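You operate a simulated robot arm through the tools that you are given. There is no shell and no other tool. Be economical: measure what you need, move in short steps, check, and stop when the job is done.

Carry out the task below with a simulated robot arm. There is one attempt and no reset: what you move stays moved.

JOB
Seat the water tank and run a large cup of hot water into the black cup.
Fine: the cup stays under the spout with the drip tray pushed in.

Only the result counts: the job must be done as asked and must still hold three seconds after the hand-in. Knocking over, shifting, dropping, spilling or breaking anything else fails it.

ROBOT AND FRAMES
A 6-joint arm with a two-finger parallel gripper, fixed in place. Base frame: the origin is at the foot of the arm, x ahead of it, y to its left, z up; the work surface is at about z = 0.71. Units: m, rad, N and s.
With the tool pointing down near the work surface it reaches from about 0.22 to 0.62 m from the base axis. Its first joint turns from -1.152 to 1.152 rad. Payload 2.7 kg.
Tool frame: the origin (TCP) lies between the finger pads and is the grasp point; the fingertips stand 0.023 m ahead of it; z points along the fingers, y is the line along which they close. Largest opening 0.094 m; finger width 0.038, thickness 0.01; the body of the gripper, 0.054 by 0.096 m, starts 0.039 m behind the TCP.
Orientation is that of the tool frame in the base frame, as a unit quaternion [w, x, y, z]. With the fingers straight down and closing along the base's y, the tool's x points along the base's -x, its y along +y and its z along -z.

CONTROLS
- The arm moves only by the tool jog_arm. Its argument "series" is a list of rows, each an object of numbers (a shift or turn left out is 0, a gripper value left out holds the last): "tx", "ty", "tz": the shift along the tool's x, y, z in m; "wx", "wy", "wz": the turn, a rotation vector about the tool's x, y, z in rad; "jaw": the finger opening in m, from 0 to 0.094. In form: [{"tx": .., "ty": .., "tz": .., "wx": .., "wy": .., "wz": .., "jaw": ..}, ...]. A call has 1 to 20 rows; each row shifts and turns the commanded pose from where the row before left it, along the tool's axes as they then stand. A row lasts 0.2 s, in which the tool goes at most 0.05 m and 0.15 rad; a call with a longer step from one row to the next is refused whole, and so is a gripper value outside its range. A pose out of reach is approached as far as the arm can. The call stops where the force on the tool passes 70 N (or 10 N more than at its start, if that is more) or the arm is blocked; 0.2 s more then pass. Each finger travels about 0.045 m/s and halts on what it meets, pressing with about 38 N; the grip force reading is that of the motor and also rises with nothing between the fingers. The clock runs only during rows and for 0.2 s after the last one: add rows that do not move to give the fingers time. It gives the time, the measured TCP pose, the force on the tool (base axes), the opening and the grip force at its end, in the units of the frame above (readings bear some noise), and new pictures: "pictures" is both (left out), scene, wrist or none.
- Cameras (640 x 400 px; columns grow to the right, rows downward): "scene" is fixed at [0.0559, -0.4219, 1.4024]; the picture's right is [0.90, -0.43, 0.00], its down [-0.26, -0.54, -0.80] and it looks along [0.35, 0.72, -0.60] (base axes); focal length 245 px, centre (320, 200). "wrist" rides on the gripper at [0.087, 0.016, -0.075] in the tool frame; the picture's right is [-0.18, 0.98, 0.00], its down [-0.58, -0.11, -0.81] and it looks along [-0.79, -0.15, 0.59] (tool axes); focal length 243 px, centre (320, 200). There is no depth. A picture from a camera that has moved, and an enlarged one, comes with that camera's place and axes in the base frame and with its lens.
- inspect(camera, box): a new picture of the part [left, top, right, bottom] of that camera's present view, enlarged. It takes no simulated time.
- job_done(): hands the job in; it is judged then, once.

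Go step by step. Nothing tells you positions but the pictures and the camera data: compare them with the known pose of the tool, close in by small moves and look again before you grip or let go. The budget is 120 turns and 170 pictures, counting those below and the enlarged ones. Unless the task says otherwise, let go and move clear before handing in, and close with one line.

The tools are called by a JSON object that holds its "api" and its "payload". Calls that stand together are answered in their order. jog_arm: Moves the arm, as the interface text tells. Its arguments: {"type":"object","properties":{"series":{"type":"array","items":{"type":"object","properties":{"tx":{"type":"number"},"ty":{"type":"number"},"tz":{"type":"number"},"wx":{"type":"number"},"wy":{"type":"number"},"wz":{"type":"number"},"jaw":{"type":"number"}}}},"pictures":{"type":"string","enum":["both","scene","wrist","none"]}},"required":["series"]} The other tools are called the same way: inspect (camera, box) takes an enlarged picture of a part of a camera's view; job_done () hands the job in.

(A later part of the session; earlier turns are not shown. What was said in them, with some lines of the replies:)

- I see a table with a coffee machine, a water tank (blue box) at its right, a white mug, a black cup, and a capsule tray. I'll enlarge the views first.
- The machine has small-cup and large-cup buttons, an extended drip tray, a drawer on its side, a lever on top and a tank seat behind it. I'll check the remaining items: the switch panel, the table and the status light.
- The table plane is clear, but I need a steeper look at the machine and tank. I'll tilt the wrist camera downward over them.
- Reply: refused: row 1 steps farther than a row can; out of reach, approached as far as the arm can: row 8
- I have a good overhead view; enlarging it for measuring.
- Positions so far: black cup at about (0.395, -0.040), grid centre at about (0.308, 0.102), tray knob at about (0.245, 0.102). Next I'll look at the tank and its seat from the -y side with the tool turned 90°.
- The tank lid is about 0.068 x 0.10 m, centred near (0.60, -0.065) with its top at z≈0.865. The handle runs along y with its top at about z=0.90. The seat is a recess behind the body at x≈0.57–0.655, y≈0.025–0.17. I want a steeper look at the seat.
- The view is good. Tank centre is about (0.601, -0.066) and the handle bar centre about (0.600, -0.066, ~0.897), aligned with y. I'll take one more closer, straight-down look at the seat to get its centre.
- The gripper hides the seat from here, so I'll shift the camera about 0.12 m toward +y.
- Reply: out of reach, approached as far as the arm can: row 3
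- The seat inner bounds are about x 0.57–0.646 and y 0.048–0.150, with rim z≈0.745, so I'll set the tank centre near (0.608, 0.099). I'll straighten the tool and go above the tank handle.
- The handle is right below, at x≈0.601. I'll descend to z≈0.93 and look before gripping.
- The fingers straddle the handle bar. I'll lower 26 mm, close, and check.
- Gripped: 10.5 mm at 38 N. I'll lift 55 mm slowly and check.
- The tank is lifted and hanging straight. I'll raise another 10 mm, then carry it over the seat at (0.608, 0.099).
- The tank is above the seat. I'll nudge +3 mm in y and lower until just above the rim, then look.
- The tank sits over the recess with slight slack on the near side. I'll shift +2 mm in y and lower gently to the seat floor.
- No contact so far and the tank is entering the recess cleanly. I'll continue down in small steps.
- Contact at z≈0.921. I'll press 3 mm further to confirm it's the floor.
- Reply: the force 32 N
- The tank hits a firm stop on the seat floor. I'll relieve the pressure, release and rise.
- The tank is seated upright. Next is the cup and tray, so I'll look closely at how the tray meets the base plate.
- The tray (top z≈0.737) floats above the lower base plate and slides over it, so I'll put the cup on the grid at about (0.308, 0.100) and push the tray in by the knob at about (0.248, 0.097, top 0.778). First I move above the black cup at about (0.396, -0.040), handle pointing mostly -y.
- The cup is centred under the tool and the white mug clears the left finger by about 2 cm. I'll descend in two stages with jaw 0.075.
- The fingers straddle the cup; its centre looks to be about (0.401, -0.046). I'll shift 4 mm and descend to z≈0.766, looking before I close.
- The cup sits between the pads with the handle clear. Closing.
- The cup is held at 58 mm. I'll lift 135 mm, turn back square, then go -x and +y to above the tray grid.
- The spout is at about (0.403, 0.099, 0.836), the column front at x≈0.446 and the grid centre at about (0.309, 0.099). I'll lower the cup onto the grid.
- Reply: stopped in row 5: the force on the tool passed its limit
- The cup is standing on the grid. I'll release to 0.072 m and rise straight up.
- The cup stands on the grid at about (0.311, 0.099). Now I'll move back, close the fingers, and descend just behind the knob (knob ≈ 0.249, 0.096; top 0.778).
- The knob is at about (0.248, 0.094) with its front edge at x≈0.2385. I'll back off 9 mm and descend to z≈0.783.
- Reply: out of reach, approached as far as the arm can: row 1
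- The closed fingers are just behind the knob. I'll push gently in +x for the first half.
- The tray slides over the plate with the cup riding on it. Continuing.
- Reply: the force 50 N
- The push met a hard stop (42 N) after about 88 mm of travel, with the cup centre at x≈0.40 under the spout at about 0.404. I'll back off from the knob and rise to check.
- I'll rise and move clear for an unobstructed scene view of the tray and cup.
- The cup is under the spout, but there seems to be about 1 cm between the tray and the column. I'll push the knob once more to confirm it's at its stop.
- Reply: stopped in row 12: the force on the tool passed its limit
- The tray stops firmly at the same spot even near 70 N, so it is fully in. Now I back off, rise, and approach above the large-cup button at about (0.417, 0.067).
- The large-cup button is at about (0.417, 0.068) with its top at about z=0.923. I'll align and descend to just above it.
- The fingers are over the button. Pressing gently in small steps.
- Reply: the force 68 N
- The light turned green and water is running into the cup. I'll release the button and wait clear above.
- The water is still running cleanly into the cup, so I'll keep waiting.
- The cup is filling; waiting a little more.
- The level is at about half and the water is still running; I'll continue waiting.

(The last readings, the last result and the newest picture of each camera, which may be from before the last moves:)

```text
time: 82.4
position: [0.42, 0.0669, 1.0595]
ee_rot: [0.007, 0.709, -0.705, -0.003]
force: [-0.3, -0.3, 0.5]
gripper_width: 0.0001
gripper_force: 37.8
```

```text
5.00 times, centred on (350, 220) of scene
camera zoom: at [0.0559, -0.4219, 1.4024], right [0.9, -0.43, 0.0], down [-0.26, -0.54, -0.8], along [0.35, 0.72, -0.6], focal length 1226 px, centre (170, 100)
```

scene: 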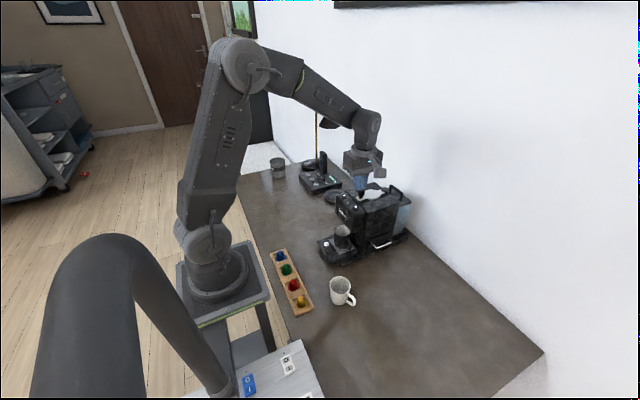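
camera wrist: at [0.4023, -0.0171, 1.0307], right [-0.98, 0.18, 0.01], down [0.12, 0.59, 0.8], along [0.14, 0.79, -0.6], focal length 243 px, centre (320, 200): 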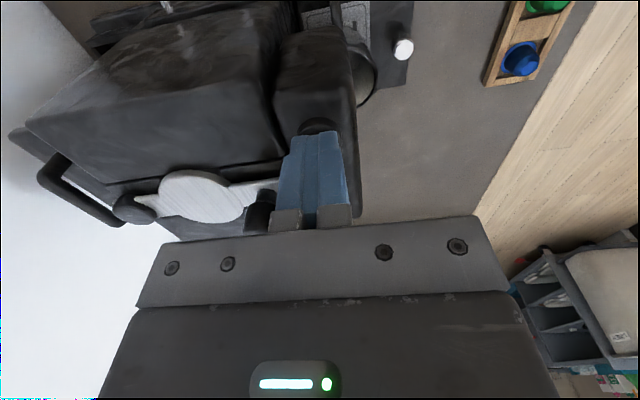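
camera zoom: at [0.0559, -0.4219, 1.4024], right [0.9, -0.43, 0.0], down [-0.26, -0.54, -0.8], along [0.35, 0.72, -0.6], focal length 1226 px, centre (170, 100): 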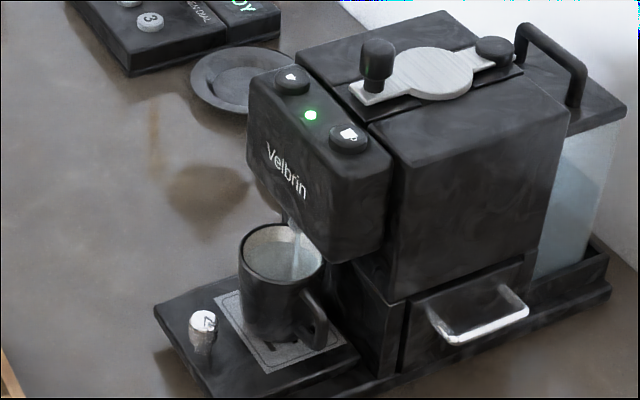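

{"api": "jog_arm", "payload": {"series": [{}, {}, {}, {}, {}, {}, {}, {}, {}, {}, {}, {}, {}, {}, {}, {}, {}, {}], "pictures": "none"}}

{"api": "inspect", "payload": {"camera": "scene", "box": [310, 180, 390, 260]}}

```text
time: 86.2
position: [0.4204, 0.0682, 1.059]
ee_rot: [0.007, 0.709, -0.705, -0.003]
force: [0.9, -0.1, -0.9]
gripper_width: 0.0002
gripper_force: 38.1
```

```text
5.00 times, centred on (350, 220) of scene
camera zoom: at [0.0559, -0.4219, 1.4024], right [0.9, -0.43, 0.0], down [-0.26, -0.54, -0.8], along [0.35, 0.72, -0.6], focal length 1226 px, centre (170, 100)
```

zoom: 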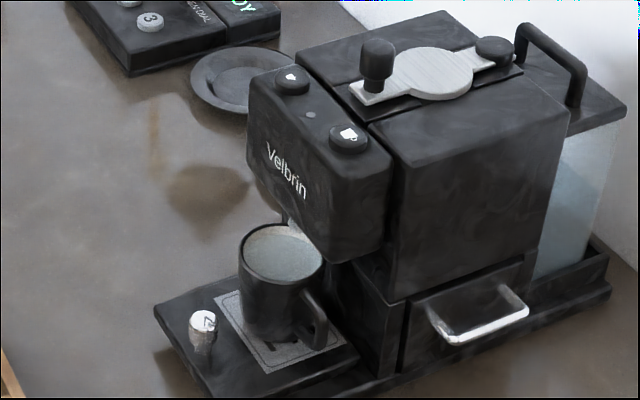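

The run ended by itself: the light is off, the stream has stopped, and the cup is full under the spout with the tray in. The arm is clear, so I'm handing in.

{"api": "job_done", "payload": {}}

```text
The job is handed in.
```

The water tank is seated, and the machine ran a large cup of hot water into the black cup. The cup is still under the spout, with the drip tray pushed in to its stop.
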